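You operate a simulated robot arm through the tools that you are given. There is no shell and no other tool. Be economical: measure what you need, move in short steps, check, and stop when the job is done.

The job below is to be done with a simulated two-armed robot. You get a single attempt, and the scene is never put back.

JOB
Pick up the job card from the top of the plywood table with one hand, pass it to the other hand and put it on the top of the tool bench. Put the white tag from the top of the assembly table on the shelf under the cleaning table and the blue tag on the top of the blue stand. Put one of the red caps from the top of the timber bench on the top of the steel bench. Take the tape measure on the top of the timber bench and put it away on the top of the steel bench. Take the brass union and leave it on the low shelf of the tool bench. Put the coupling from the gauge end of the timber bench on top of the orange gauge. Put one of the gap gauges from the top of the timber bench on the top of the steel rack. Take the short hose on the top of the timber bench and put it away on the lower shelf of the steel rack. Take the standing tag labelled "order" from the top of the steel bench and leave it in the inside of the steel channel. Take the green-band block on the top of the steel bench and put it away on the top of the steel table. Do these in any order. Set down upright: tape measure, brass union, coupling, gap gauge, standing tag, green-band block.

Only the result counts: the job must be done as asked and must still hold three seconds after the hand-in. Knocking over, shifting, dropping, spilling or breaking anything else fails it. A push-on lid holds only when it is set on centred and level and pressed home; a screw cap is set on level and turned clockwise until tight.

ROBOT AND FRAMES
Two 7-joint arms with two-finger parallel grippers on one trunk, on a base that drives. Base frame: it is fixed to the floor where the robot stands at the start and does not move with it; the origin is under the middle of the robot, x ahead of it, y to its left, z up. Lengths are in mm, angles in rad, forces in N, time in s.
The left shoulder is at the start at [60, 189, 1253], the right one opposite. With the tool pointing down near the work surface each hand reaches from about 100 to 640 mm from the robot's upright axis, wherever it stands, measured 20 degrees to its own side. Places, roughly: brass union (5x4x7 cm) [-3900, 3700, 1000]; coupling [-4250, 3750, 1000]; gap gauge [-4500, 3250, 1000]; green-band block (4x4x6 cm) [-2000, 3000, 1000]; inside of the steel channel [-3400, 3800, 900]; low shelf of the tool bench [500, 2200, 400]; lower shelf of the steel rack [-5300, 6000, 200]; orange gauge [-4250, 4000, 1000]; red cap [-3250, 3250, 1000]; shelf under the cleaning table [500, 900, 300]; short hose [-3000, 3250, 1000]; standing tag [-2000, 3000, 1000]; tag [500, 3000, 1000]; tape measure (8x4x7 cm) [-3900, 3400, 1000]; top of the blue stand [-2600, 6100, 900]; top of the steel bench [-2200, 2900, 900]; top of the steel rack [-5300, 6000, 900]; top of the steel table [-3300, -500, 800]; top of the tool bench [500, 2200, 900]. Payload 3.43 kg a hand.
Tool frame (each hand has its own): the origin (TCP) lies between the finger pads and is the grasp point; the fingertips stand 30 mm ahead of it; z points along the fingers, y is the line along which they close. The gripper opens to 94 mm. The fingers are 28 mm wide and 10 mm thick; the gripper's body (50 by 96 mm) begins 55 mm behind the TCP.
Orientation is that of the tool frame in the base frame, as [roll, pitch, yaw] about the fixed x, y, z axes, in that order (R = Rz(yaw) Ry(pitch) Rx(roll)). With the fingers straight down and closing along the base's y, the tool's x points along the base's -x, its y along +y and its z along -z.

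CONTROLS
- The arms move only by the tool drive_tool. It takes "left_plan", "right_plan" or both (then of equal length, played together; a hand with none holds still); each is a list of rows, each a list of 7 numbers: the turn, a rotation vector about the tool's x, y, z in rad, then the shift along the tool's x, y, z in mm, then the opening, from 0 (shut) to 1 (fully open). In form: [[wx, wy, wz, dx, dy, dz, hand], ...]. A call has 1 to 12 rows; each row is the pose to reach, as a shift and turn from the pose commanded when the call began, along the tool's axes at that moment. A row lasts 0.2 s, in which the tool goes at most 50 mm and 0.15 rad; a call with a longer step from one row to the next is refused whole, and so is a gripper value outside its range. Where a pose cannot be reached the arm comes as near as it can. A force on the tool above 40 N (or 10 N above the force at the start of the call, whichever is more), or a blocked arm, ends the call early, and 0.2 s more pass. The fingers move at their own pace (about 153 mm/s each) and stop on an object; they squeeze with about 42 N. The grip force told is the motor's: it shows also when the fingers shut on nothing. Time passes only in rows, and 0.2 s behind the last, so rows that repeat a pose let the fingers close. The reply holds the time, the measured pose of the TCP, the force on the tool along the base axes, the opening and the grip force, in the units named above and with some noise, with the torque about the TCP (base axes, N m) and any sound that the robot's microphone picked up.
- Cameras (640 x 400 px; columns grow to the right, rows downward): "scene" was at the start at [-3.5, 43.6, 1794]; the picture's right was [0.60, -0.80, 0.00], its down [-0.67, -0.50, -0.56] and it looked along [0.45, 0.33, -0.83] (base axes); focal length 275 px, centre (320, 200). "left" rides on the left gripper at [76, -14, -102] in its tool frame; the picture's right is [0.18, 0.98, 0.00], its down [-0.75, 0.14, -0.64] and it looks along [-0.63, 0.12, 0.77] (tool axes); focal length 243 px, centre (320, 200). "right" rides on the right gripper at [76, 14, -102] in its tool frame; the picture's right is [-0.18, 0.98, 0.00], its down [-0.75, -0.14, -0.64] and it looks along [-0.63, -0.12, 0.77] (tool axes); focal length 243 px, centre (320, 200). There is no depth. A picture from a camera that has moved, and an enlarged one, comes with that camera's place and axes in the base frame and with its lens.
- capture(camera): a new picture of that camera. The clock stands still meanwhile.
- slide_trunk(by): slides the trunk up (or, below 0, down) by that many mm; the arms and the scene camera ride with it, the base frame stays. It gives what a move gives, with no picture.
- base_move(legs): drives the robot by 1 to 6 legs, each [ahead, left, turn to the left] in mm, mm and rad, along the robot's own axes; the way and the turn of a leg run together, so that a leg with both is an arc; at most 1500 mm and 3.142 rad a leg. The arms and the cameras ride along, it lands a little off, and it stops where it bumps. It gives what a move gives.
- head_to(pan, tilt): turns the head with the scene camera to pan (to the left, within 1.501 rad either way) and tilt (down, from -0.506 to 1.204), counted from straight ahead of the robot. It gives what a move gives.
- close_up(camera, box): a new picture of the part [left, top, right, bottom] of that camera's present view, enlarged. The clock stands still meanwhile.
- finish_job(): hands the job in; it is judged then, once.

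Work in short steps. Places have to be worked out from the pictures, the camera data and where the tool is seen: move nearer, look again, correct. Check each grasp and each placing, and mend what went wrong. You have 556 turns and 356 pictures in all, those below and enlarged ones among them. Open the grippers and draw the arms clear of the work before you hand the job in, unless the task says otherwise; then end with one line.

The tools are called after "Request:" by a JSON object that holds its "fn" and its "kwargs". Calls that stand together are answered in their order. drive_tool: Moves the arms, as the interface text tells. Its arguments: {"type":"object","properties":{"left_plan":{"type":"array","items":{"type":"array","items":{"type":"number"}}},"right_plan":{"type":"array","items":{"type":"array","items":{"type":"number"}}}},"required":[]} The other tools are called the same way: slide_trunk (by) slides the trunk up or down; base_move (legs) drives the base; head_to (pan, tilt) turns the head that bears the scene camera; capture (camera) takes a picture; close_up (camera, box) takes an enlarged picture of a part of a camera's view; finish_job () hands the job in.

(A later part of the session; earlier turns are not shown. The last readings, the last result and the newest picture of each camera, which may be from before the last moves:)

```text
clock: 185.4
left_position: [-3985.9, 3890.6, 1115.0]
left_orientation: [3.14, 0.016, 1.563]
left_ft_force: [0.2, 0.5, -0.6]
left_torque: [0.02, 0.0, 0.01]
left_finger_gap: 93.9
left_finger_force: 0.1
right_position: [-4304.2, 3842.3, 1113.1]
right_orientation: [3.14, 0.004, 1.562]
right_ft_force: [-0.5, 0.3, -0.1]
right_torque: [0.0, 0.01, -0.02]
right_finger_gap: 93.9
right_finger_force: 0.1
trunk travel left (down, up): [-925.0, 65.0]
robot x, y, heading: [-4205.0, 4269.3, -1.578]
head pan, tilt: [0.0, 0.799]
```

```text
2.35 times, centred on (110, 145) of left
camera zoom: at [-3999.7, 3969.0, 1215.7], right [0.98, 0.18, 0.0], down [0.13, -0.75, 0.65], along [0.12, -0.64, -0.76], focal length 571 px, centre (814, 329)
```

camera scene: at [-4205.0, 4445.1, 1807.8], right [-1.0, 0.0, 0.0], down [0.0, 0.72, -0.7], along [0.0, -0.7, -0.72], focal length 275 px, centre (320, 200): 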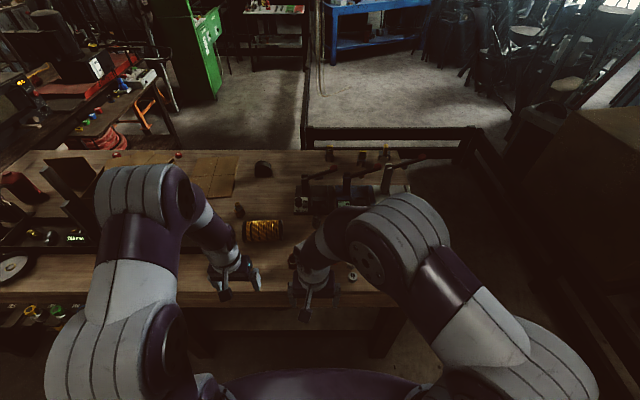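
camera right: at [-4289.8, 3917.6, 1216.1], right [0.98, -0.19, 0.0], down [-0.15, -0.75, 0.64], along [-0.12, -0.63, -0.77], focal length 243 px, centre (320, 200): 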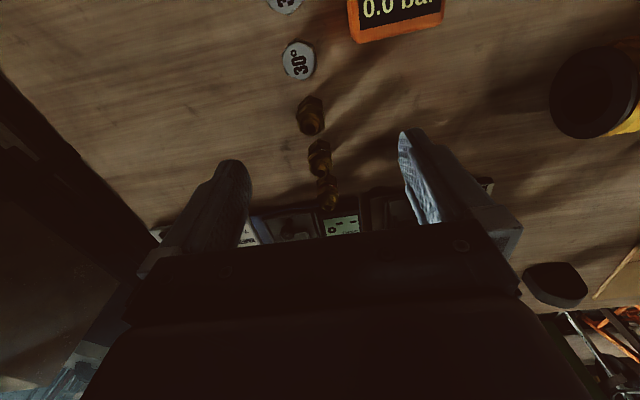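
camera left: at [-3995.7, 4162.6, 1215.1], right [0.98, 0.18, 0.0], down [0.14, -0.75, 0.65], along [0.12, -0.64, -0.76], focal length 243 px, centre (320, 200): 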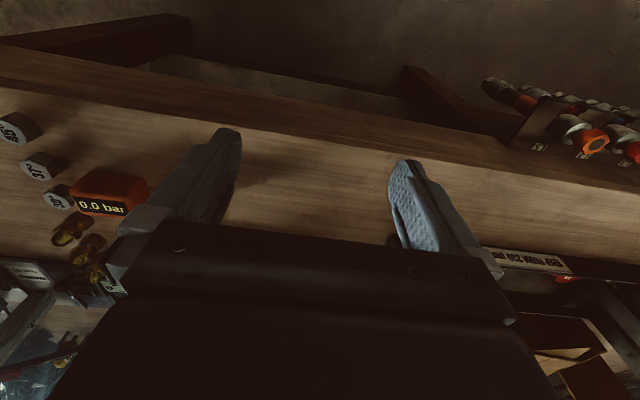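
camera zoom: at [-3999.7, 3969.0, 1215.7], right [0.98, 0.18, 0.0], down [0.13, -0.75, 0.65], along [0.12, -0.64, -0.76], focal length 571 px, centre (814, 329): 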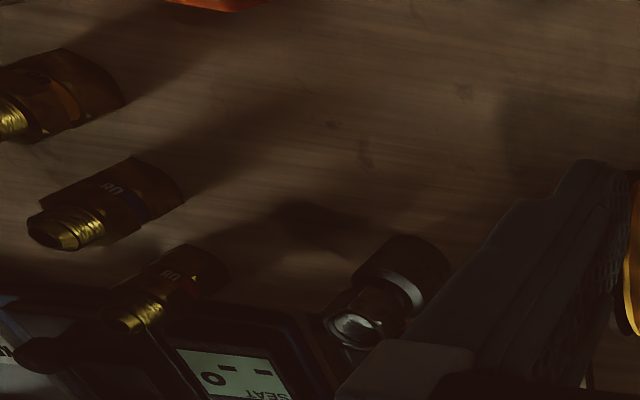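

The steel piece differs from the unions and the hose fittings. I go closer to it.

Request:
{"fn": "drive_tool", "kwargs": {"right_plan": [[0, 0, 0, 0, 35, 15, 1], [0, 0, 0, 0, 70, 30, 1], [0, 0, 0, 0, 85, 60, 1]]}}

Request:
{"fn": "capture", "kwargs": {"camera": "right"}}

Request:
{"fn": "close_up", "kwargs": {"camera": "right", "box": [260, 60, 400, 220]}}

```text
clock: 186.2
left_position: [-3983.6, 3889.3, 1113.9]
left_orientation: [3.142, 0.016, 1.562]
left_ft_force: [-0.2, -0.6, 0.1]
left_torque: [0.04, -0.03, -0.01]
left_finger_gap: 93.8
left_finger_force: 0.1
right_position: [-4221.2, 3841.4, 1051.8]
right_orientation: [3.14, 0.001, 1.563]
right_ft_force: [-0.7, -0.9, 0.4]
right_torque: [0.02, 0.0, 0.0]
right_finger_gap: 93.9
right_finger_force: 0.2
trunk travel left (down, up): [-925.0, 65.0]
robot x, y, heading: [-4208.0, 4271.5, -1.576]
head pan, tilt: [0.0, 0.799]
```

```text
264 pictures are left
camera right: at [-4206.8, 3917.3, 1153.5], right [0.98, -0.19, 0.0], down [-0.15, -0.75, 0.64], along [-0.12, -0.63, -0.77], focal length 243 px, centre (320, 200)
```

right: 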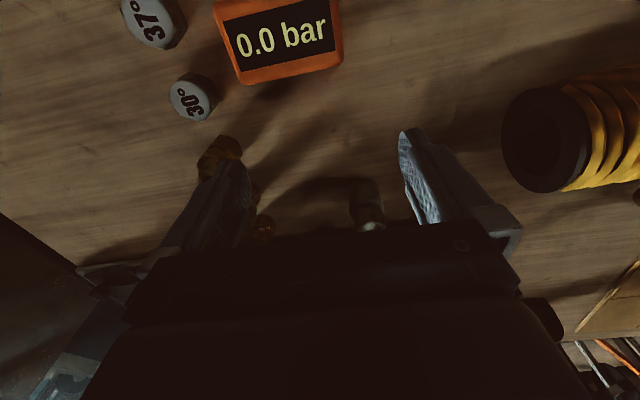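

```text
2.50 times, centred on (330, 140) of right
camera zoom: at [-4206.8, 3917.3, 1153.5], right [0.98, -0.19, 0.0], down [-0.15, -0.75, 0.64], along [-0.12, -0.63, -0.77], focal length 606 px, centre (295, 350)
```

zoom: 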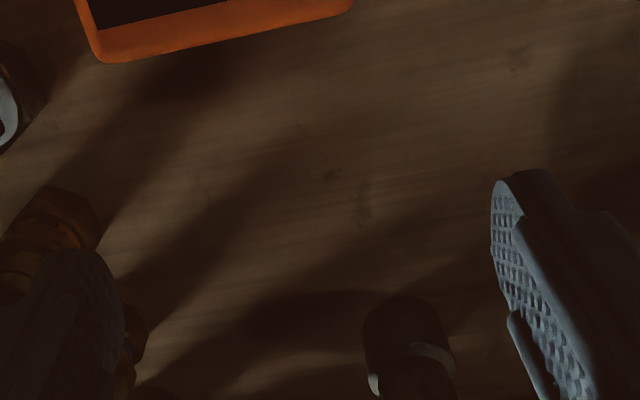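

I move the right hand aside and enlarge the scene camera's view of the gauge and fittings.

Request:
{"fn": "drive_tool", "kwargs": {"right_plan": [[0, 0, 0, 40, -20, 0, 1], [0, 0, 0, 80, -50, -10, 1], [0, 0, 0, 120, -80, -20, 1], [0, 0, 0, 160, -110, -30, 1], [0, 0, 0, 180, -150, -40, 1], [0, 0, 0, 180, -195, -50, 1], [0, 0, 0, 180, -240, -50, 1], [0, 0, 0, 180, -280, -50, 1]]}}

Request:
{"fn": "close_up", "kwargs": {"camera": "scene", "box": [270, 160, 430, 290]}}

```text
refused: row 2 steps farther than a row can; nothing moved
```

```text
3.08 times, centred on (350, 225) of scene
camera zoom: at [-4205.8, 4251.2, 1807.7], right [-1.0, 0.01, 0.0], down [0.01, 0.72, -0.7], along [-0.01, -0.7, -0.72], focal length 846 px, centre (228, 123)
```

zoom: 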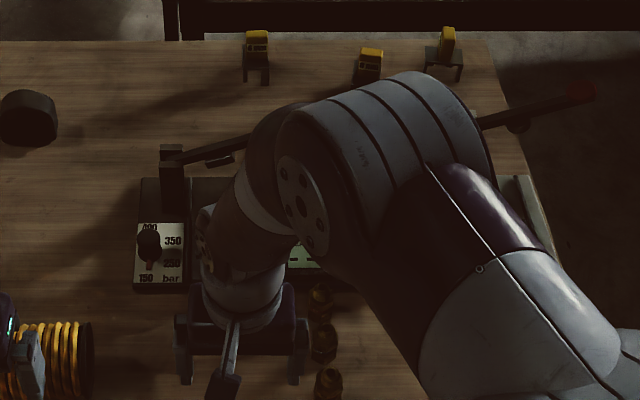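

Request:
{"fn": "drive_tool", "kwargs": {"right_plan": [[0, 0, 0, 40, -10, 0, 1], [0, 0, 0, 80, -30, -10, 1], [0, 0, 0, 115, -60, -20, 1], [0, 0, 0, 140, -100, -25, 1], [0, 0, 0, 150, -145, -30, 1], [0, 0, 0, 150, -190, -30, 1], [0, 0, 0, 150, -235, -30, 1], [0, 0, 0, 150, -280, -30, 1]]}}

Request:
{"fn": "capture", "kwargs": {"camera": "scene"}}

Request:
{"fn": "close_up", "kwargs": {"camera": "scene", "box": [270, 180, 400, 290]}}

```text
clock: 188.0
left_position: [-3985.5, 3889.2, 1114.2]
left_orientation: [3.138, 0.015, 1.562]
left_ft_force: [0.1, -1.0, 0.9]
left_torque: [-0.01, -0.03, 0.01]
left_finger_gap: 94.1
left_finger_force: 0.1
right_position: [-4500.3, 3997.0, 1084.4]
right_orientation: [3.139, 0.002, 1.563]
right_ft_force: [-0.7, 0.3, 0.0]
right_torque: [-0.01, -0.01, 0.02]
right_finger_gap: 94.2
right_finger_force: 0.0
trunk travel left (down, up): [-925.0, 65.0]
robot x, y, heading: [-4205.5, 4273.7, -1.579]
head pan, tilt: [0.0, 0.799]
```

```text
261 pictures are left
camera scene: at [-4208.5, 4252.5, 1807.7], right [-1.0, 0.01, 0.0], down [0.01, 0.72, -0.7], along [0.0, -0.7, -0.72], focal length 275 px, centre (320, 200)
```

scene: 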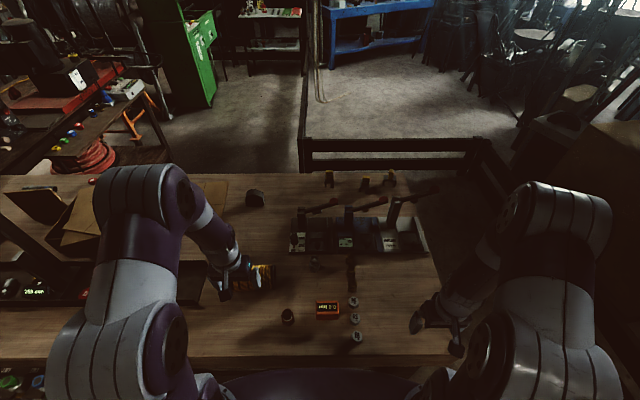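

```text
3.64 times, centred on (335, 235) of scene
camera zoom: at [-4208.5, 4252.5, 1807.7], right [-1.0, 0.01, 0.0], down [0.01, 0.72, -0.7], along [0.0, -0.7, -0.72], focal length 1000 px, centre (266, 73)
```

zoom: 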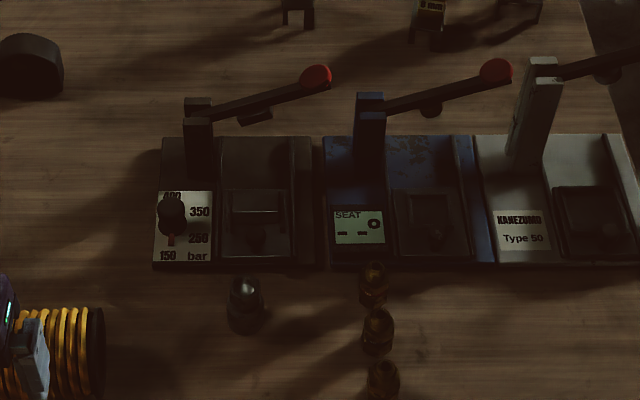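

Now enlarge the lower part with the gauge, and the steel piece.

Request:
{"fn": "close_up", "kwargs": {"camera": "scene", "box": [270, 285, 370, 350]}}

Request:
{"fn": "close_up", "kwargs": {"camera": "scene", "box": [295, 245, 375, 300]}}

```text
6.15 times, centred on (320, 318) of scene
camera zoom: at [-4208.5, 4252.5, 1807.7], right [-1.0, 0.01, 0.0], down [0.01, 0.72, -0.7], along [0.0, -0.7, -0.72], focal length 1692 px, centre (320, -523)
```

zoom: 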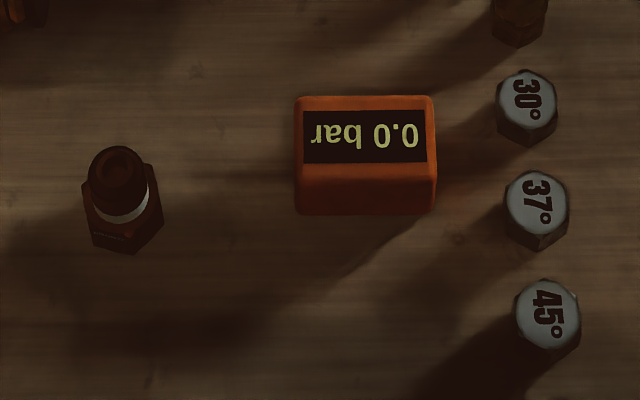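

```text
7.27 times, centred on (335, 272) of scene
camera zoom: at [-4208.5, 4252.5, 1807.7], right [-1.0, 0.01, 0.0], down [0.01, 0.72, -0.7], along [0.0, -0.7, -0.72], focal length 2000 px, centre (211, -327)
```

zoom: 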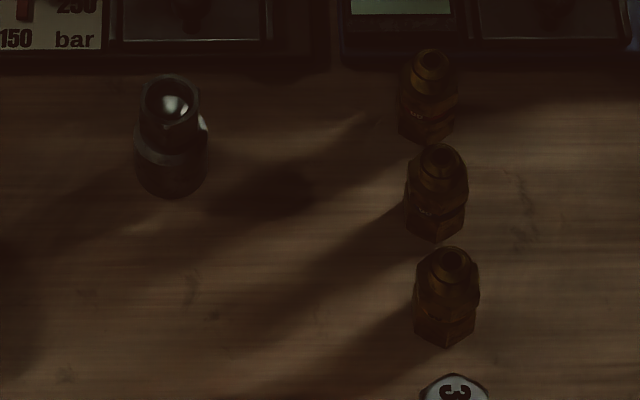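

The coupling is the steel piece at ≈[-4188,3718], about 37 mm wide and 70 high; the gauge is a box with a flat top at ≈[-4232,3887,945]. I move the right hand over the coupling.

Request:
{"fn": "drive_tool", "kwargs": {"right_plan": [[0, 0, 0, 0, 45, 0, 1], [0, 0, 0, -20, 85, 0, 1], [0, 0, 0, -50, 120, 0, 1], [0, 0, 0, -85, 150, 0, 1], [0, 0, 0, -120, 180, 0, 1], [0, 0, 0, -155, 210, 0, 1], [0, 0, 0, -190, 240, 0, 1], [0, 0, 0, -225, 270, 5, 1], [0, 0, 0, -255, 300, 10, 1], [0, 0, 0, -279, 311, 10, 1]], "left_plan": [[0, 0, 0, 0, 30, 0, 1], [0, 0, 0, 0, 60, 0, 1], [0, 0, 0, 0, 90, 0, 1], [0, 0, 0, 0, 100, 0, 1], [0, 0, 0, 0, 100, 0, 1], [0, 0, 0, 0, 100, 0, 1], [0, 0, 0, 0, 100, 0, 1], [0, 0, 0, 0, 100, 0, 1], [0, 0, 0, 0, 100, 0, 1], [0, 0, 0, 0, 100, 0, 1]]}}

Request:
{"fn": "capture", "kwargs": {"camera": "right"}}

```text
clock: 190.2
left_position: [-3883.5, 3887.4, 1112.4]
left_orientation: [3.138, 0.013, 1.562]
left_ft_force: [0.6, 0.1, -0.6]
left_torque: [-0.01, 0.0, 0.01]
left_finger_gap: 94.1
left_finger_force: 0.1
right_position: [-4185.9, 3715.6, 1071.6]
right_orientation: [3.138, 0.0, 1.564]
right_ft_force: [-0.7, -0.2, 0.3]
right_torque: [0.03, -0.05, 0.0]
right_finger_gap: 94.1
right_finger_force: 0.1
trunk travel left (down, up): [-925.0, 65.0]
robot x, y, heading: [-4205.4, 4272.7, -1.575]
head pan, tilt: [0.0, 0.799]
```

```text
257 pictures are left
camera right: at [-4173.0, 3791.3, 1174.9], right [0.98, -0.19, 0.0], down [-0.15, -0.75, 0.64], along [-0.12, -0.63, -0.77], focal length 243 px, centre (320, 200)
```

right: 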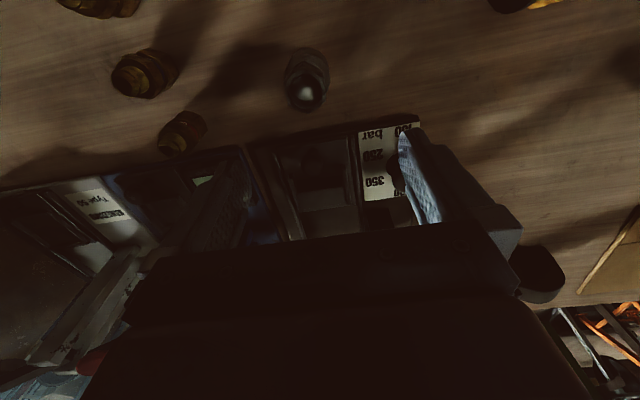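

Refined: coupling at ≈[-4198,3735]. I centre over it and descend to grip its base.

Request:
{"fn": "drive_tool", "kwargs": {"right_plan": [[0, 0, 0, 19, -12, 0, 1], [0, 0, 0, 19, -12, 40, 1], [0, 0, 0, 19, -12, 80, 1]]}}

Request:
{"fn": "capture", "kwargs": {"camera": "right"}}

```text
clock: 191.0
left_position: [-3883.3, 3887.2, 1112.1]
left_orientation: [3.141, 0.011, 1.562]
left_ft_force: [0.0, -0.2, 0.6]
left_torque: [0.0, 0.01, 0.01]
left_finger_gap: 93.9
left_finger_force: 0.0
right_position: [-4202.6, 3732.8, 990.7]
right_orientation: [3.14, 0.002, 1.561]
right_ft_force: [-0.2, -0.4, -0.4]
right_torque: [0.02, 0.03, 0.01]
right_finger_gap: 94.1
right_finger_force: 0.1
trunk travel left (down, up): [-925.0, 65.0]
robot x, y, heading: [-4207.3, 4275.2, -1.573]
head pan, tilt: [0.0, 0.799]
```

```text
256 pictures are left
camera right: at [-4188.0, 3809.0, 1092.9], right [0.98, -0.19, 0.0], down [-0.15, -0.75, 0.64], along [-0.12, -0.63, -0.77], focal length 243 px, centre (320, 200)
```

right: 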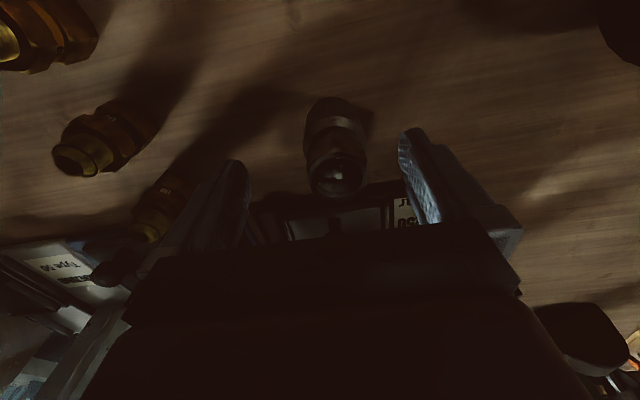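

Slight correction (+10 mm in x), then descend and close.

Request:
{"fn": "drive_tool", "kwargs": {"right_plan": [[0, 0, 0, -4, 10, 20, 1], [0, 0, 0, -4, 10, 45, 1], [0, 0, 0, -4, 10, 65, 1], [0, 0, 0, -4, 10, 65, 0], [0, 0, 0, -4, 10, 65, 0], [0, 0, 0, -4, 10, 65, 0]]}}

Request:
{"fn": "capture", "kwargs": {"camera": "right"}}

```text
clock: 191.5
left_position: [-3884.3, 3890.0, 1113.3]
left_orientation: [3.14, 0.016, 1.561]
left_ft_force: [-0.8, -1.0, -0.5]
left_torque: [0.04, 0.0, -0.01]
left_finger_gap: 94.2
left_finger_force: 0.0
right_position: [-4192.5, 3731.4, 969.0]
right_orientation: [-3.141, -0.004, 1.563]
right_ft_force: [-2.1, 12.6, 15.2]
right_torque: [0.19, -0.69, 0.54]
right_finger_gap: 93.3
right_finger_force: 0.0
trunk travel left (down, up): [-925.0, 65.0]
robot x, y, heading: [-4204.4, 4273.2, -1.578]
head pan, tilt: [0.0, 0.799]
stopped in row 2 (right hand): the force on the tool passed its limit (the readings are from after the stop); the commanded pose is now the measured one
```

```text
255 pictures are left
camera right: at [-4178.3, 3806.8, 1072.7], right [0.98, -0.19, 0.0], down [-0.15, -0.75, 0.64], along [-0.12, -0.63, -0.77], focal length 243 px, centre (320, 200)
```

right: 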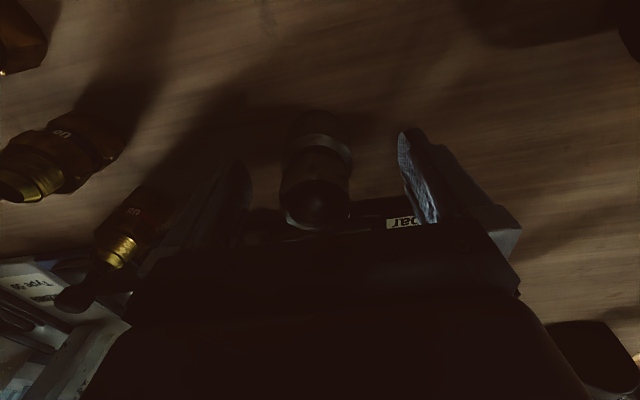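

The hand met something at z≈969 on its +x side. I look with the scene camera before going on.

Request:
{"fn": "close_up", "kwargs": {"camera": "scene", "box": [250, 160, 410, 300]}}

Request:
{"fn": "capture", "kwargs": {"camera": "left"}}

```text
2.86 times, centred on (330, 230) of scene
camera zoom: at [-4206.7, 4254.9, 1807.8], right [-1.0, 0.01, 0.0], down [0.01, 0.72, -0.7], along [-0.01, -0.7, -0.72], focal length 786 px, centre (291, 114)
```

zoom: 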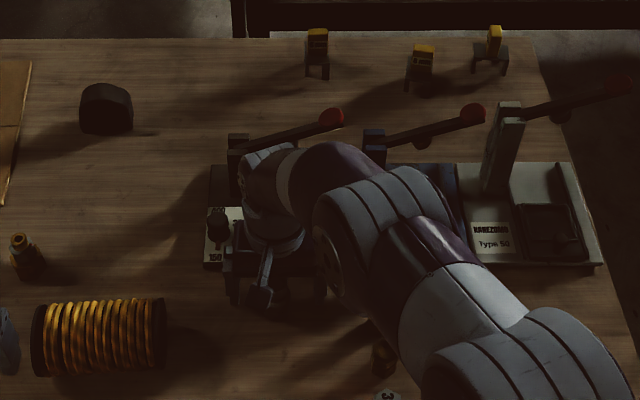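

```text
253 pictures are left
camera left: at [-3899.2, 3968.8, 1214.4], right [0.98, 0.17, 0.0], down [0.13, -0.75, 0.65], along [0.11, -0.64, -0.76], focal length 243 px, centre (320, 200)
```

left: 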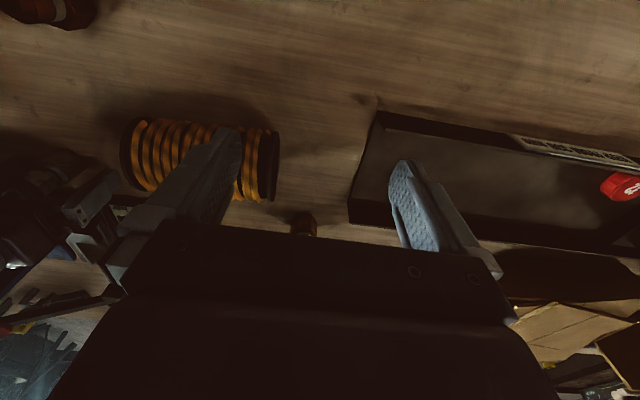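

Probably the +x finger touched the press's dial beside the coupling. I back up 20 mm, narrow the opening to about 58 mm, and shift slightly away before descending again.

Request:
{"fn": "drive_tool", "kwargs": {"right_plan": [[0, 0, 0, 0, 0, -20, 1], [0, 0, 0, 5, -1, -20, 0.62], [0, 0, 0, 7, -1, -20, 0.62], [0, 0, 0, 7, -1, 0, 0.62], [0, 0, 0, 7, -1, 12, 0.62], [0, 0, 0, 7, -1, 24, 0.62]]}}

Request:
{"fn": "capture", "kwargs": {"camera": "right"}}

```text
clock: 192.6
left_position: [-3884.3, 3889.2, 1112.5]
left_orientation: [3.138, 0.016, 1.561]
left_ft_force: [-0.5, 0.1, -0.2]
left_torque: [0.0, 0.0, -0.02]
left_finger_gap: 94.2
left_finger_force: 0.2
right_position: [-4192.4, 3735.3, 971.1]
right_orientation: [3.141, -0.003, 1.562]
right_ft_force: [-2.1, 9.0, 20.9]
right_torque: [0.05, -0.93, 0.25]
right_finger_gap: 58.4
right_finger_force: 0.1
trunk travel left (down, up): [-925.0, 65.0]
robot x, y, heading: [-4206.6, 4270.3, -1.582]
head pan, tilt: [0.0, 0.799]
stopped in row 5 (right hand): the force on the tool passed its limit (the readings are from after the stop); the commanded pose is now the measured one
```

```text
252 pictures are left
camera right: at [-4178.7, 3812.5, 1072.5], right [0.98, -0.19, 0.0], down [-0.15, -0.75, 0.64], along [-0.12, -0.63, -0.77], focal length 243 px, centre (320, 200)
```

right: 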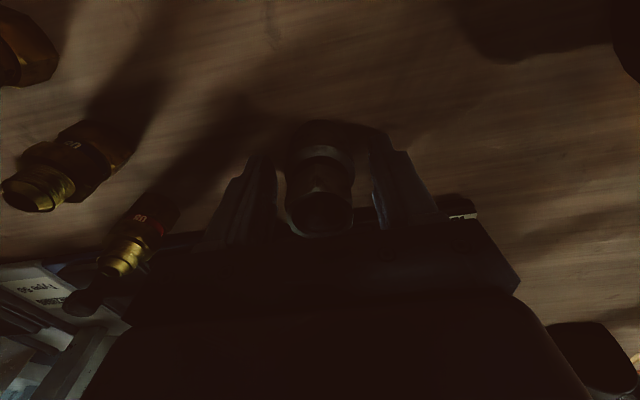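

The body still meets something at the same height, yet the finger tips already flank the coupling's upper part. I ease up 3 mm and close there.

Request:
{"fn": "drive_tool", "kwargs": {"right_plan": [[0, 0, 0, 0, 0, -3, 0.62], [0, 0, 0, -4, 0, -3, 0.62], [0, 0, 0, -4, 0, -3, 0], [0, 0, 0, -4, 0, -3, 0], [0, 0, 0, -4, 0, -3, 0]]}}

Request:
{"fn": "capture", "kwargs": {"camera": "right"}}

```text
clock: 193.8
left_position: [-3884.8, 3887.8, 1112.9]
left_orientation: [3.141, 0.015, 1.56]
left_ft_force: [-0.7, 0.1, -0.3]
left_torque: [0.0, -0.02, 0.02]
left_finger_gap: 93.9
left_finger_force: 0.1
right_position: [-4193.0, 3729.0, 972.8]
right_orientation: [-3.141, -0.003, 1.562]
right_ft_force: [0.2, -0.4, 0.6]
right_torque: [-0.01, 0.09, 0.02]
right_finger_gap: 38.1
right_finger_force: 41.6
trunk travel left (down, up): [-925.0, 65.0]
robot x, y, heading: [-4206.0, 4270.0, -1.578]
head pan, tilt: [0.0, 0.799]
```

```text
251 pictures are left
camera right: at [-4178.1, 3805.4, 1074.9], right [0.98, -0.19, 0.0], down [-0.15, -0.75, 0.64], along [-0.12, -0.63, -0.77], focal length 243 px, centre (320, 200)
```

right: 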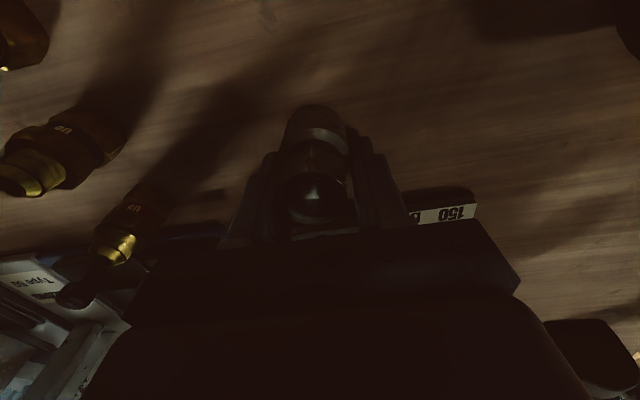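

Gripped at 38 mm. I lift it 130 mm straight up and check.

Request:
{"fn": "drive_tool", "kwargs": {"right_plan": [[0, 0, 0, 0, 0, -20, 0], [0, 0, 0, 0, 0, -60, 0], [0, 0, 0, 0, 0, -100, 0], [0, 0, 0, 0, 0, -135, 0], [0, 0, 0, 45, -10, -135, 0], [0, 0, 0, 85, -20, -135, 0]]}}

Request:
{"fn": "capture", "kwargs": {"camera": "right"}}

Request:
{"fn": "close_up", "kwargs": {"camera": "scene", "box": [250, 180, 410, 330]}}

```text
clock: 195.2
left_position: [-3884.8, 3888.7, 1111.9]
left_orientation: [3.141, 0.017, 1.561]
left_ft_force: [0.1, 0.3, -0.3]
left_torque: [0.0, 0.07, -0.02]
left_finger_gap: 94.0
left_finger_force: 0.0
right_position: [-4210.7, 3815.1, 1106.5]
right_orientation: [3.141, -0.003, 1.561]
right_ft_force: [-0.5, -0.5, -0.4]
right_torque: [-0.07, 0.0, -0.02]
right_finger_gap: 38.0
right_finger_force: 41.7
trunk travel left (down, up): [-925.0, 65.0]
robot x, y, heading: [-4201.9, 4271.9, -1.582]
head pan, tilt: [0.0, 0.799]
```

```text
250 pictures are left
camera right: at [-4196.1, 3891.0, 1209.1], right [0.98, -0.19, 0.0], down [-0.15, -0.75, 0.64], along [-0.12, -0.63, -0.77], focal length 243 px, centre (320, 200)
```

right: 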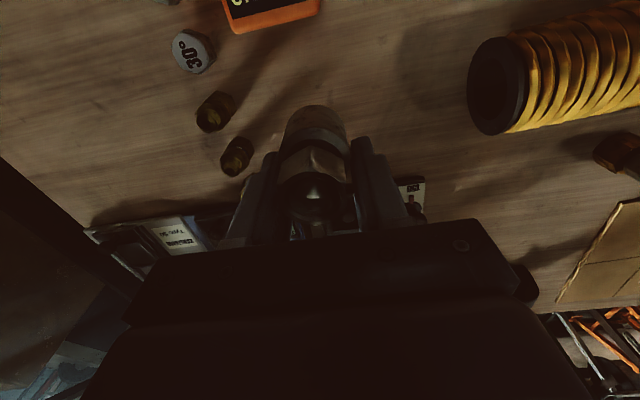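

```text
2.67 times, centred on (330, 255) of scene
camera zoom: at [-4206.6, 4254.7, 1807.7], right [-1.0, 0.01, 0.0], down [0.01, 0.72, -0.7], along [-0.01, -0.7, -0.72], focal length 733 px, centre (293, 53)
```

zoom: 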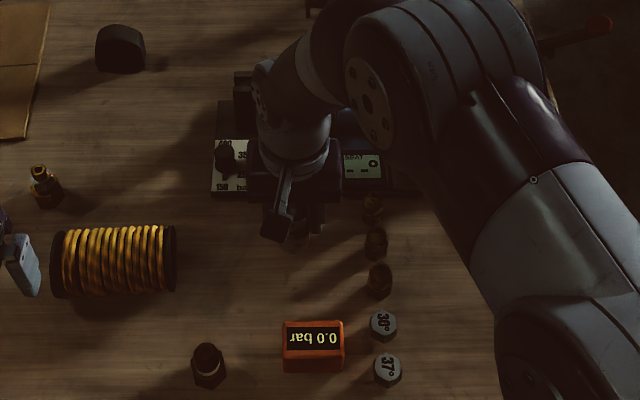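

The coupling hangs with its base about 71 mm below the TCP, so the bench top is near z≈902 and the gauge top near 960, centre ≈[-4233,3894]. I move over it.

Request:
{"fn": "drive_tool", "kwargs": {"right_plan": [[0, 0, 0, 40, -12, 0, 0], [0, 0, 0, 77, -22, 0, 0], [0, 0, 0, 77, -22, 25, 0], [0, 0, 0, 77, -22, 45, 0]]}}

Request:
{"fn": "capture", "kwargs": {"camera": "right"}}

Request:
{"fn": "close_up", "kwargs": {"camera": "scene", "box": [260, 230, 390, 340]}}

```text
clock: 196.2
left_position: [-3883.7, 3887.2, 1112.6]
left_orientation: [3.138, 0.014, 1.559]
left_ft_force: [-0.8, 0.1, -0.9]
left_torque: [-0.01, -0.03, 0.02]
left_finger_gap: 93.9
left_finger_force: 0.0
right_position: [-4233.6, 3890.5, 1061.6]
right_orientation: [-3.141, -0.006, 1.561]
right_ft_force: [0.9, -0.7, -0.8]
right_torque: [-0.04, 0.0, 0.02]
right_finger_gap: 38.3
right_finger_force: 42.5
trunk travel left (down, up): [-925.0, 65.0]
robot x, y, heading: [-4199.5, 4270.5, -1.577]
head pan, tilt: [0.0, 0.799]
```

```text
248 pictures are left
camera right: at [-4218.6, 3966.2, 1163.7], right [0.98, -0.19, 0.0], down [-0.15, -0.76, 0.64], along [-0.12, -0.63, -0.77], focal length 243 px, centre (320, 200)
```

right: 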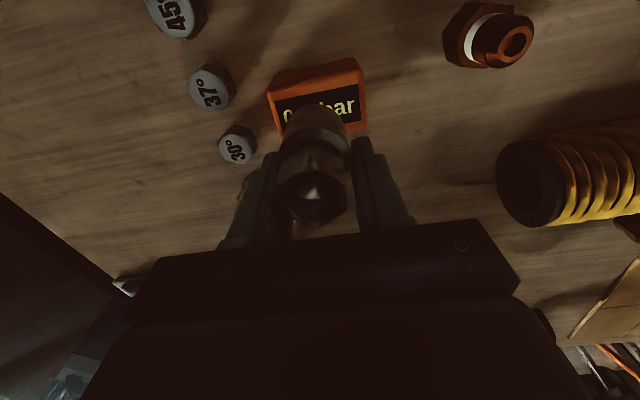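

```text
3.64 times, centred on (325, 285) of scene
camera zoom: at [-4206.1, 4251.3, 1807.7], right [-1.0, 0.01, 0.0], down [0.01, 0.72, -0.7], along [-0.01, -0.7, -0.72], focal length 1000 px, centre (302, -109)
```

zoom: 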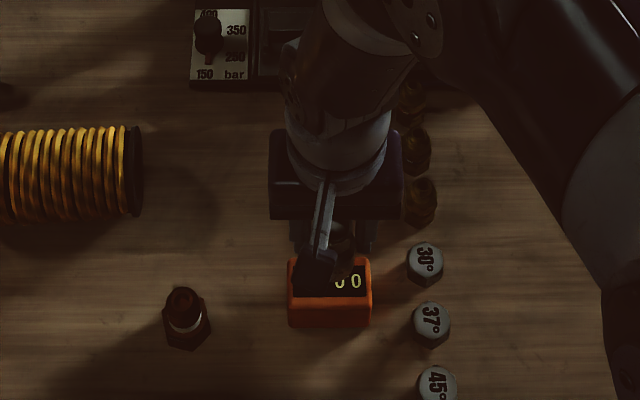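

Enlarge to judge alignment over the gauge top.

Request:
{"fn": "close_up", "kwargs": {"camera": "right", "box": [240, 40, 400, 150]}}

```text
3.64 times, centred on (320, 95) of right
camera zoom: at [-4218.6, 3966.2, 1163.7], right [0.98, -0.19, 0.0], down [-0.15, -0.76, 0.64], along [-0.12, -0.63, -0.77], focal length 882 px, centre (320, 582)
```

zoom: 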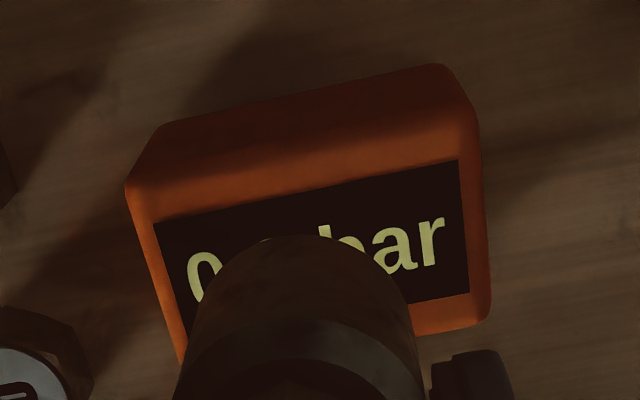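

Nearly centred; shift 4 mm and lower slowly to contact.

Request:
{"fn": "drive_tool", "kwargs": {"right_plan": [[0, 0, 0, 4, -2, 8, 0], [0, 0, 0, 4, -2, 16, 0], [0, 0, 0, 4, -2, 22, 0], [0, 0, 0, 4, -2, 25, 0], [0, 0, 0, 4, -2, 27, 0]]}}

Request:
{"fn": "close_up", "kwargs": {"camera": "right", "box": [240, 40, 400, 150]}}

```text
clock: 197.4
left_position: [-3884.0, 3888.6, 1113.9]
left_orientation: [3.14, 0.014, 1.562]
left_ft_force: [-0.5, 0.2, 0.4]
left_torque: [0.04, 0.0, 0.02]
left_finger_gap: 94.3
left_finger_force: 0.0
right_position: [-4234.3, 3896.8, 1037.0]
right_orientation: [-3.141, -0.007, 1.561]
right_ft_force: [-0.6, -0.4, -1.3]
right_torque: [-0.04, -0.02, 0.03]
right_finger_gap: 38.2
right_finger_force: 42.4
trunk travel left (down, up): [-925.0, 65.0]
robot x, y, heading: [-4209.3, 4272.2, -1.58]
head pan, tilt: [0.0, 0.799]
```

```text
3.64 times, centred on (320, 95) of right
camera zoom: at [-4221.0, 3972.3, 1138.8], right [0.98, -0.19, 0.0], down [-0.15, -0.76, 0.64], along [-0.12, -0.63, -0.77], focal length 882 px, centre (320, 582)
```

zoom: 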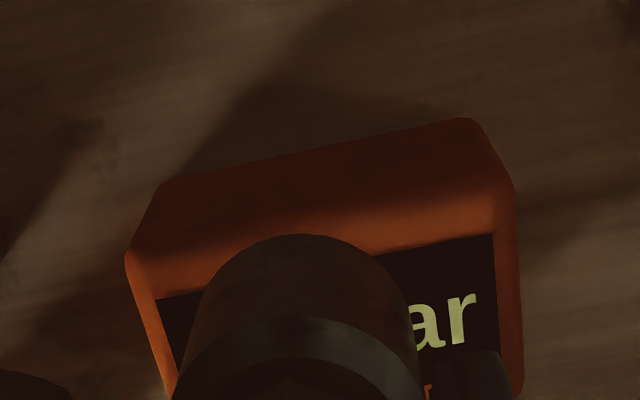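

The base sits slightly toward the near edge and to -x. I shift 5 mm each way back and look again.

Request:
{"fn": "drive_tool", "kwargs": {"right_plan": [[0, 0, 0, -3, 3, 0, 0], [0, 0, 0, -6, 5, 0, 0], [0, 0, 0, -6, 5, 2, 0]]}}

Request:
{"fn": "close_up", "kwargs": {"camera": "right", "box": [240, 40, 400, 150]}}

```text
clock: 198.2
left_position: [-3884.5, 3889.0, 1112.8]
left_orientation: [3.14, 0.014, 1.561]
left_ft_force: [-0.4, -0.2, 0.5]
left_torque: [0.0, 0.01, -0.02]
left_finger_gap: 94.4
left_finger_force: 0.0
right_position: [-4228.9, 3889.6, 1034.0]
right_orientation: [-3.141, -0.005, 1.562]
right_ft_force: [0.8, 0.2, -1.8]
right_torque: [-0.05, 0.04, 0.0]
right_finger_gap: 38.0
right_finger_force: 41.8
trunk travel left (down, up): [-925.0, 65.0]
robot x, y, heading: [-4204.1, 4272.4, -1.583]
head pan, tilt: [0.0, 0.799]
```

```text
3.64 times, centred on (320, 95) of right
camera zoom: at [-4215.4, 3966.3, 1137.1], right [0.98, -0.19, 0.0], down [-0.15, -0.75, 0.64], along [-0.12, -0.63, -0.77], focal length 882 px, centre (320, 582)
```

zoom: 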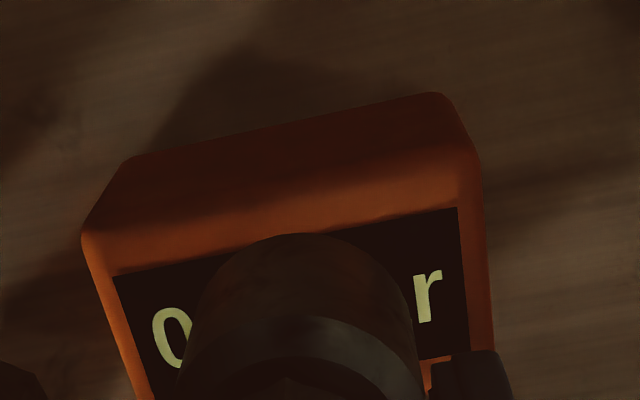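

Centred now. Lower to contact.

Request:
{"fn": "drive_tool", "kwargs": {"right_plan": [[0, 0, 0, 0, 0, 2, 0], [0, 0, 0, 0, 0, 4, 0], [0, 0, 0, 0, 0, 6, 0], [0, 0, 0, 0, 0, 8, 0]]}}

```text
clock: 199.2
left_position: [-3882.9, 3888.8, 1114.3]
left_orientation: [3.141, 0.013, 1.56]
left_ft_force: [0.1, 0.3, -0.4]
left_torque: [-0.03, 0.04, -0.02]
left_finger_gap: 94.2
left_finger_force: 0.0
right_position: [-4228.6, 3891.0, 1026.4]
right_orientation: [-3.139, -0.004, 1.563]
right_ft_force: [-0.4, 0.3, -1.8]
right_torque: [-0.03, 0.02, -0.01]
right_finger_gap: 38.0
right_finger_force: 41.8
trunk travel left (down, up): [-925.0, 65.0]
robot x, y, heading: [-4205.1, 4273.1, -1.581]
head pan, tilt: [0.0, 0.799]
```

Request:
{"fn": "drive_tool", "kwargs": {"right_plan": [[0, 0, 0, 0, 0, 2, 0], [0, 0, 0, 0, 0, 4, 0], [0, 0, 0, 0, 0, 6, 0]]}}

Request:
{"fn": "close_up", "kwargs": {"camera": "right", "box": [240, 40, 400, 150]}}

```text
clock: 200.0
left_position: [-3884.6, 3888.1, 1112.9]
left_orientation: [3.14, 0.014, 1.559]
left_ft_force: [0.0, 0.0, -0.1]
left_torque: [0.0, -0.01, 0.0]
left_finger_gap: 94.0
left_finger_force: 0.0
right_position: [-4229.0, 3890.9, 1019.3]
right_orientation: [-3.14, -0.005, 1.562]
right_ft_force: [0.2, 0.6, -0.8]
right_torque: [0.0, 0.02, 0.01]
right_finger_gap: 37.8
right_finger_force: 42.4
trunk travel left (down, up): [-925.0, 65.0]
robot x, y, heading: [-4205.2, 4273.5, -1.582]
head pan, tilt: [0.0, 0.799]
```

```text
3.64 times, centred on (320, 95) of right
camera zoom: at [-4214.6, 3966.1, 1121.9], right [0.98, -0.19, 0.0], down [-0.15, -0.76, 0.64], along [-0.12, -0.63, -0.77], focal length 882 px, centre (320, 582)
```

zoom: 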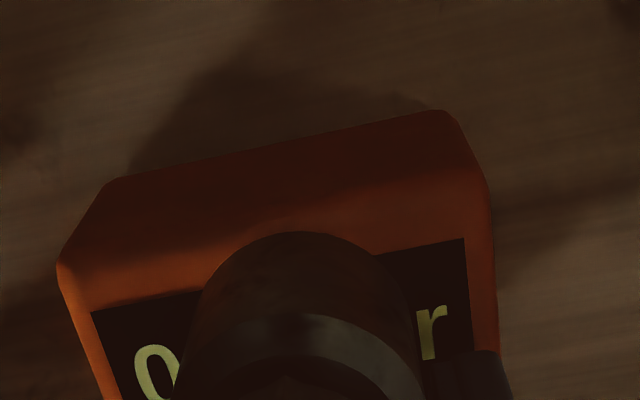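

Small further shift (-y 4 mm), then keep lowering until the force rises.

Request:
{"fn": "drive_tool", "kwargs": {"right_plan": [[0, 0, 0, -4, 0, 0, 0], [0, 0, 0, -4, 0, 2, 0], [0, 0, 0, -4, 0, 4, 0], [0, 0, 0, -4, 0, 6, 0], [0, 0, 0, -4, 0, 8, 0]]}}

Request:
{"fn": "close_up", "kwargs": {"camera": "right", "box": [240, 40, 400, 150]}}

```text
clock: 201.2
left_position: [-3885.9, 3887.9, 1114.0]
left_orientation: [3.14, 0.013, 1.562]
left_ft_force: [-0.5, -0.4, 0.4]
left_torque: [-0.01, -0.02, 0.03]
left_finger_gap: 93.8
left_finger_force: 0.0
right_position: [-4229.2, 3884.9, 1015.4]
right_orientation: [3.138, 0.005, 1.562]
right_ft_force: [-3.2, -0.8, 11.9]
right_torque: [0.23, 0.22, 0.07]
right_finger_gap: 35.6
right_finger_force: 42.1
trunk travel left (down, up): [-925.0, 65.0]
robot x, y, heading: [-4206.7, 4269.4, -1.583]
head pan, tilt: [0.0, 0.799]
stopped in row 5 (right hand): the force on the tool passed its limit (the readings are from after the stop); the commanded pose is now the measured one
```

```text
3.64 times, centred on (320, 95) of right
camera zoom: at [-4215.2, 3960.8, 1117.1], right [0.98, -0.19, 0.0], down [-0.15, -0.75, 0.65], along [-0.12, -0.63, -0.76], focal length 882 px, centre (320, 582)
```

zoom: 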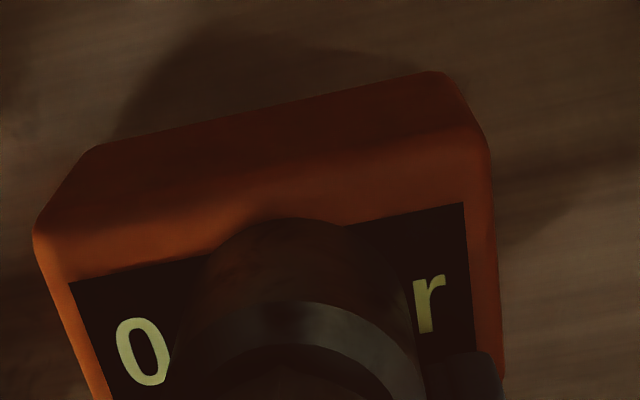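

The coupling rests on the gauge (force rose, grip slid a little), well inside the top. I open and rise.

Request:
{"fn": "drive_tool", "kwargs": {"right_plan": [[0, 0, 0, 0, 0, -0.5, 0.5], [0, 0, 0, 0, 0, -0.5, 0.62], [0, 0, 0, 0, 0, -0.5, 0.62], [0, 0, 0, 0, 0, -20, 0.62], [0, 0, 0, 0, 0, -60, 0.62], [0, 0, 0, 0, 0, -100, 0.7]]}}

Request:
{"fn": "capture", "kwargs": {"camera": "right"}}

Request:
{"fn": "close_up", "kwargs": {"camera": "scene", "box": [260, 230, 390, 340]}}

```text
clock: 202.6
left_position: [-3884.6, 3888.7, 1112.7]
left_orientation: [3.141, 0.014, 1.559]
left_ft_force: [0.6, 0.3, 0.2]
left_torque: [-0.03, -0.01, 0.04]
left_finger_gap: 94.1
left_finger_force: 0.1
right_position: [-4227.3, 3883.7, 1116.0]
right_orientation: [3.141, 0.001, 1.563]
right_ft_force: [0.4, 0.4, 0.4]
right_torque: [-0.01, 0.0, -0.02]
right_finger_gap: 65.5
right_finger_force: 0.2
trunk travel left (down, up): [-925.0, 65.0]
robot x, y, heading: [-4201.2, 4268.1, -1.585]
head pan, tilt: [0.0, 0.799]
```

```text
241 pictures are left
camera right: at [-4214.9, 3961.2, 1217.8], right [0.98, -0.19, 0.0], down [-0.15, -0.75, 0.64], along [-0.12, -0.63, -0.77], focal length 243 px, centre (320, 200)
```

right: 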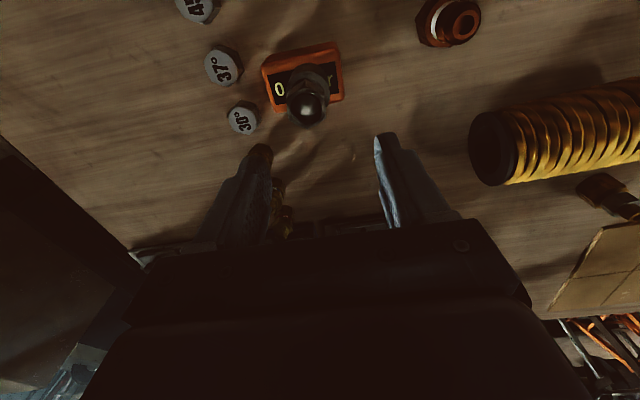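

```text
3.64 times, centred on (325, 285) of scene
camera zoom: at [-4206.5, 4253.3, 1807.6], right [-1.0, 0.01, 0.0], down [0.01, 0.72, -0.7], along [-0.01, -0.7, -0.72], focal length 1000 px, centre (302, -109)
```

zoom: 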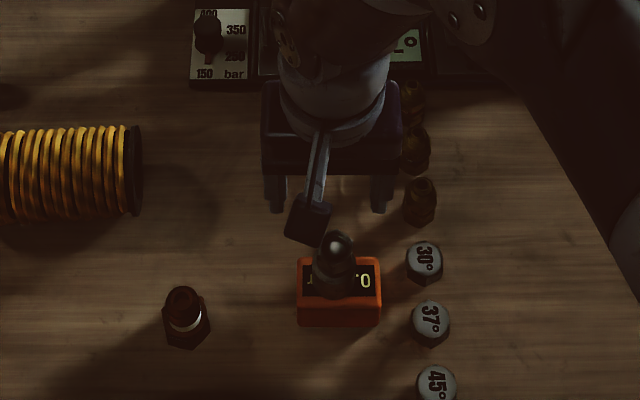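

The coupling stands upright on the gauge. Next the brass union at ≈[-3858,3674]: I shift the base left 250 and ahead 50.

Request:
{"fn": "base_move", "kwargs": {"legs": [[0, 250, 0], [50, 0, 0]]}}

Request:
{"fn": "drive_tool", "kwargs": {"left_plan": [[0, 0, 0, 0, -40, 0, 1], [0, 0, 0, 0, -80, 0, 1], [0, 0, 0, -10, -120, 0, 1], [0, 0, 0, -30, -160, 0, 1], [0, 0, 0, -60, -190, 0, 1]]}}

Request:
{"fn": "capture", "kwargs": {"camera": "left"}}

Request:
{"fn": "close_up", "kwargs": {"camera": "scene", "box": [180, 150, 380, 300]}}

```text
clock: 204.9
left_position: [-3642.1, 3840.6, 1116.8]
left_orientation: [3.136, 0.02, 1.555]
left_ft_force: [0.5, 0.4, 0.3]
left_torque: [-0.07, 0.01, -0.01]
left_finger_gap: 93.8
left_finger_force: 0.0
right_position: [-3986.3, 3838.6, 1117.2]
right_orientation: [3.137, 0.011, 1.557]
right_ft_force: [-0.5, 1.3, 0.3]
right_torque: [-0.03, -0.02, 0.02]
right_finger_gap: 66.2
right_finger_force: 0.1
trunk travel left (down, up): [-925.0, 65.0]
robot x, y, heading: [-3958.9, 4220.2, -1.582]
head pan, tilt: [0.0, 0.799]
```

```text
clock: 206.1
left_position: [-3833.1, 3775.6, 1113.2]
left_orientation: [3.138, 0.015, 1.556]
left_ft_force: [-0.6, -0.1, -0.2]
left_torque: [0.01, -0.04, 0.0]
left_finger_gap: 94.1
left_finger_force: 0.0
right_position: [-3986.5, 3832.9, 1115.5]
right_orientation: [3.137, 0.0, 1.556]
right_ft_force: [-0.1, 0.4, 0.6]
right_torque: [0.02, 0.01, 0.03]
right_finger_gap: 65.8
right_finger_force: 0.1
trunk travel left (down, up): [-925.0, 65.0]
robot x, y, heading: [-3956.8, 4222.4, -1.581]
head pan, tilt: [0.0, 0.799]
```

```text
239 pictures are left
camera left: at [-3847.6, 3854.7, 1213.9], right [0.99, 0.17, 0.0], down [0.13, -0.75, 0.65], along [0.11, -0.64, -0.76], focal length 243 px, centre (320, 200)
```

left: 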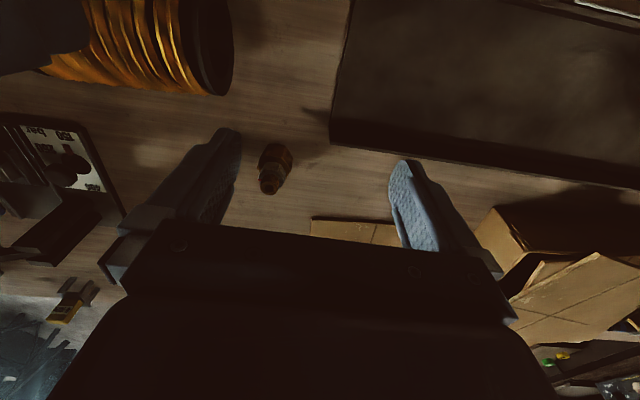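

```text
2.67 times, centred on (280, 225) of scene
camera zoom: at [-3962.2, 4200.6, 1807.7], right [-1.0, 0.01, 0.0], down [0.01, 0.72, -0.7], along [-0.01, -0.7, -0.72], focal length 733 px, centre (427, 133)
```

zoom: 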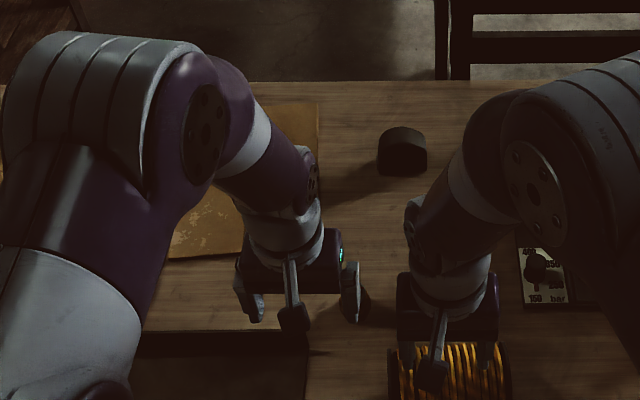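

Brass union at ≈[-3879,3673]. I move the left hand over it and lower partly.

Request:
{"fn": "drive_tool", "kwargs": {"left_plan": [[0, 0, 0, -35, -16, 0, 0.8], [0, 0, 0, -70, -32, 0, 0.8], [0, 0, 0, -102, -45, 0, 0.8], [0, 0, 0, -102, -45, 45, 0.8], [0, 0, 0, -102, -45, 90, 0.8]]}}

Request:
{"fn": "capture", "kwargs": {"camera": "left"}}

```text
clock: 207.3
left_position: [-3878.6, 3673.4, 1023.4]
left_orientation: [3.14, 0.012, 1.555]
left_ft_force: [-0.6, -0.2, -0.9]
left_torque: [-0.01, -0.04, -0.01]
left_finger_gap: 75.1
left_finger_force: 0.0
right_position: [-3984.4, 3831.3, 1114.4]
right_orientation: [3.139, 0.001, 1.555]
right_ft_force: [0.3, 0.7, -0.2]
right_torque: [0.03, 0.01, 0.01]
right_finger_gap: 65.7
right_finger_force: 0.1
trunk travel left (down, up): [-925.0, 65.0]
robot x, y, heading: [-3961.6, 4219.1, -1.585]
head pan, tilt: [0.0, 0.799]
```

```text
237 pictures are left
camera left: at [-3893.8, 3752.7, 1124.1], right [0.99, 0.17, 0.0], down [0.13, -0.75, 0.65], along [0.11, -0.64, -0.76], focal length 243 px, centre (320, 200)
```

left: 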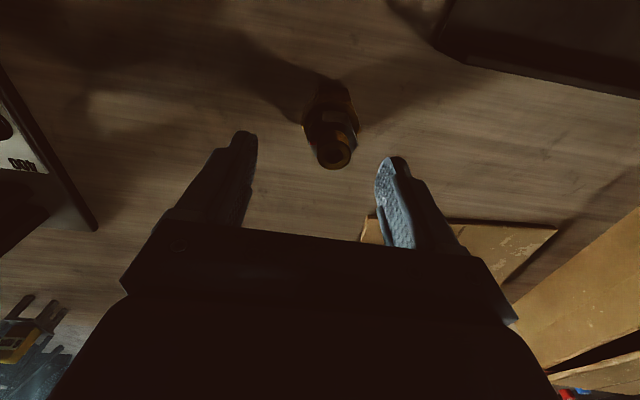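

Correct by a few mm, descend and close.

Request:
{"fn": "drive_tool", "kwargs": {"left_plan": [[0, 0, 0, 8, 6, 25, 0.8], [0, 0, 0, 8, 6, 50, 0.8], [0, 0, 0, 8, 6, 72, 0.8], [0, 0, 0, 8, 6, 72, 0], [0, 0, 0, 8, 6, 72, 0], [0, 0, 0, 8, 6, 72, 0]]}}

Request:
{"fn": "capture", "kwargs": {"camera": "left"}}

```text
clock: 208.0
left_position: [-3872.2, 3680.4, 970.6]
left_orientation: [3.14, 0.009, 1.555]
left_ft_force: [0.0, -0.2, -0.4]
left_torque: [-0.03, -0.04, -0.02]
left_finger_gap: 75.4
left_finger_force: 0.0
right_position: [-3984.7, 3833.5, 1115.2]
right_orientation: [3.139, 0.003, 1.559]
right_ft_force: [-0.1, -0.1, 0.6]
right_torque: [-0.02, -0.03, -0.01]
right_finger_gap: 65.8
right_finger_force: 0.1
trunk travel left (down, up): [-925.0, 65.0]
robot x, y, heading: [-3960.5, 4218.5, -1.584]
head pan, tilt: [0.0, 0.799]
stopped in row 3 (left hand): the force on the tool passed its limit (the readings are from after the stop); the commanded pose is now the measured one
```

```text
236 pictures are left
camera left: at [-3886.5, 3760.5, 1071.5], right [0.99, 0.17, 0.0], down [0.13, -0.75, 0.65], along [0.11, -0.64, -0.76], focal length 243 px, centre (320, 200)
```

left: 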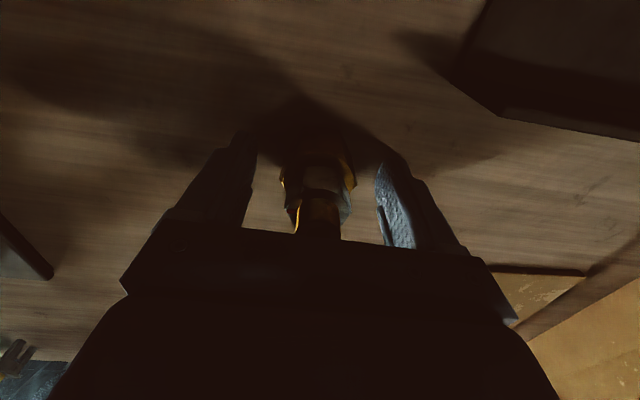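

The tips touched the bench: its top is at about z=940. I raise 3 mm and close on the union.

Request:
{"fn": "drive_tool", "kwargs": {"left_plan": [[0, 0, 0, 0, 0, -4, 0.8], [0, 0, 0, 0, 0, -4, 0], [0, 0, 0, 0, 0, -4, 0], [0, 0, 0, 0, 0, -4, 0]]}}

Request:
{"fn": "capture", "kwargs": {"camera": "left"}}

```text
clock: 209.0
left_position: [-3872.0, 3680.6, 972.7]
left_orientation: [3.142, 0.008, 1.555]
left_ft_force: [-0.4, 0.2, -0.6]
left_torque: [0.0, 0.03, -0.03]
left_finger_gap: 40.8
left_finger_force: 42.2
right_position: [-3985.0, 3832.0, 1114.7]
right_orientation: [3.139, 0.003, 1.556]
right_ft_force: [0.1, 0.1, 0.9]
right_torque: [-0.01, 0.0, -0.01]
right_finger_gap: 65.9
right_finger_force: 0.1
trunk travel left (down, up): [-925.0, 65.0]
robot x, y, heading: [-3956.6, 4223.7, -1.587]
head pan, tilt: [0.0, 0.799]
```

```text
235 pictures are left
camera left: at [-3886.4, 3759.3, 1075.0], right [0.99, 0.17, 0.0], down [0.13, -0.75, 0.65], along [0.11, -0.64, -0.76], focal length 243 px, centre (320, 200)
```

left: 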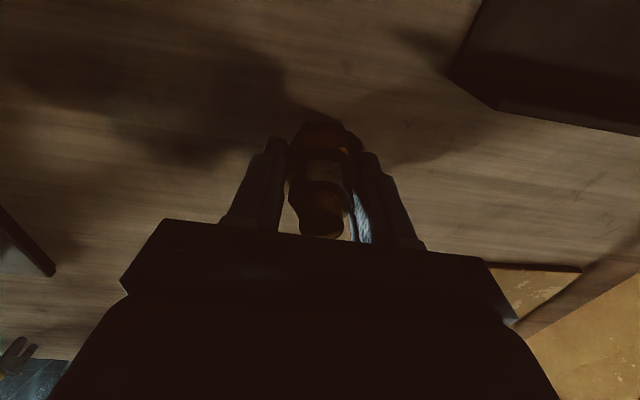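

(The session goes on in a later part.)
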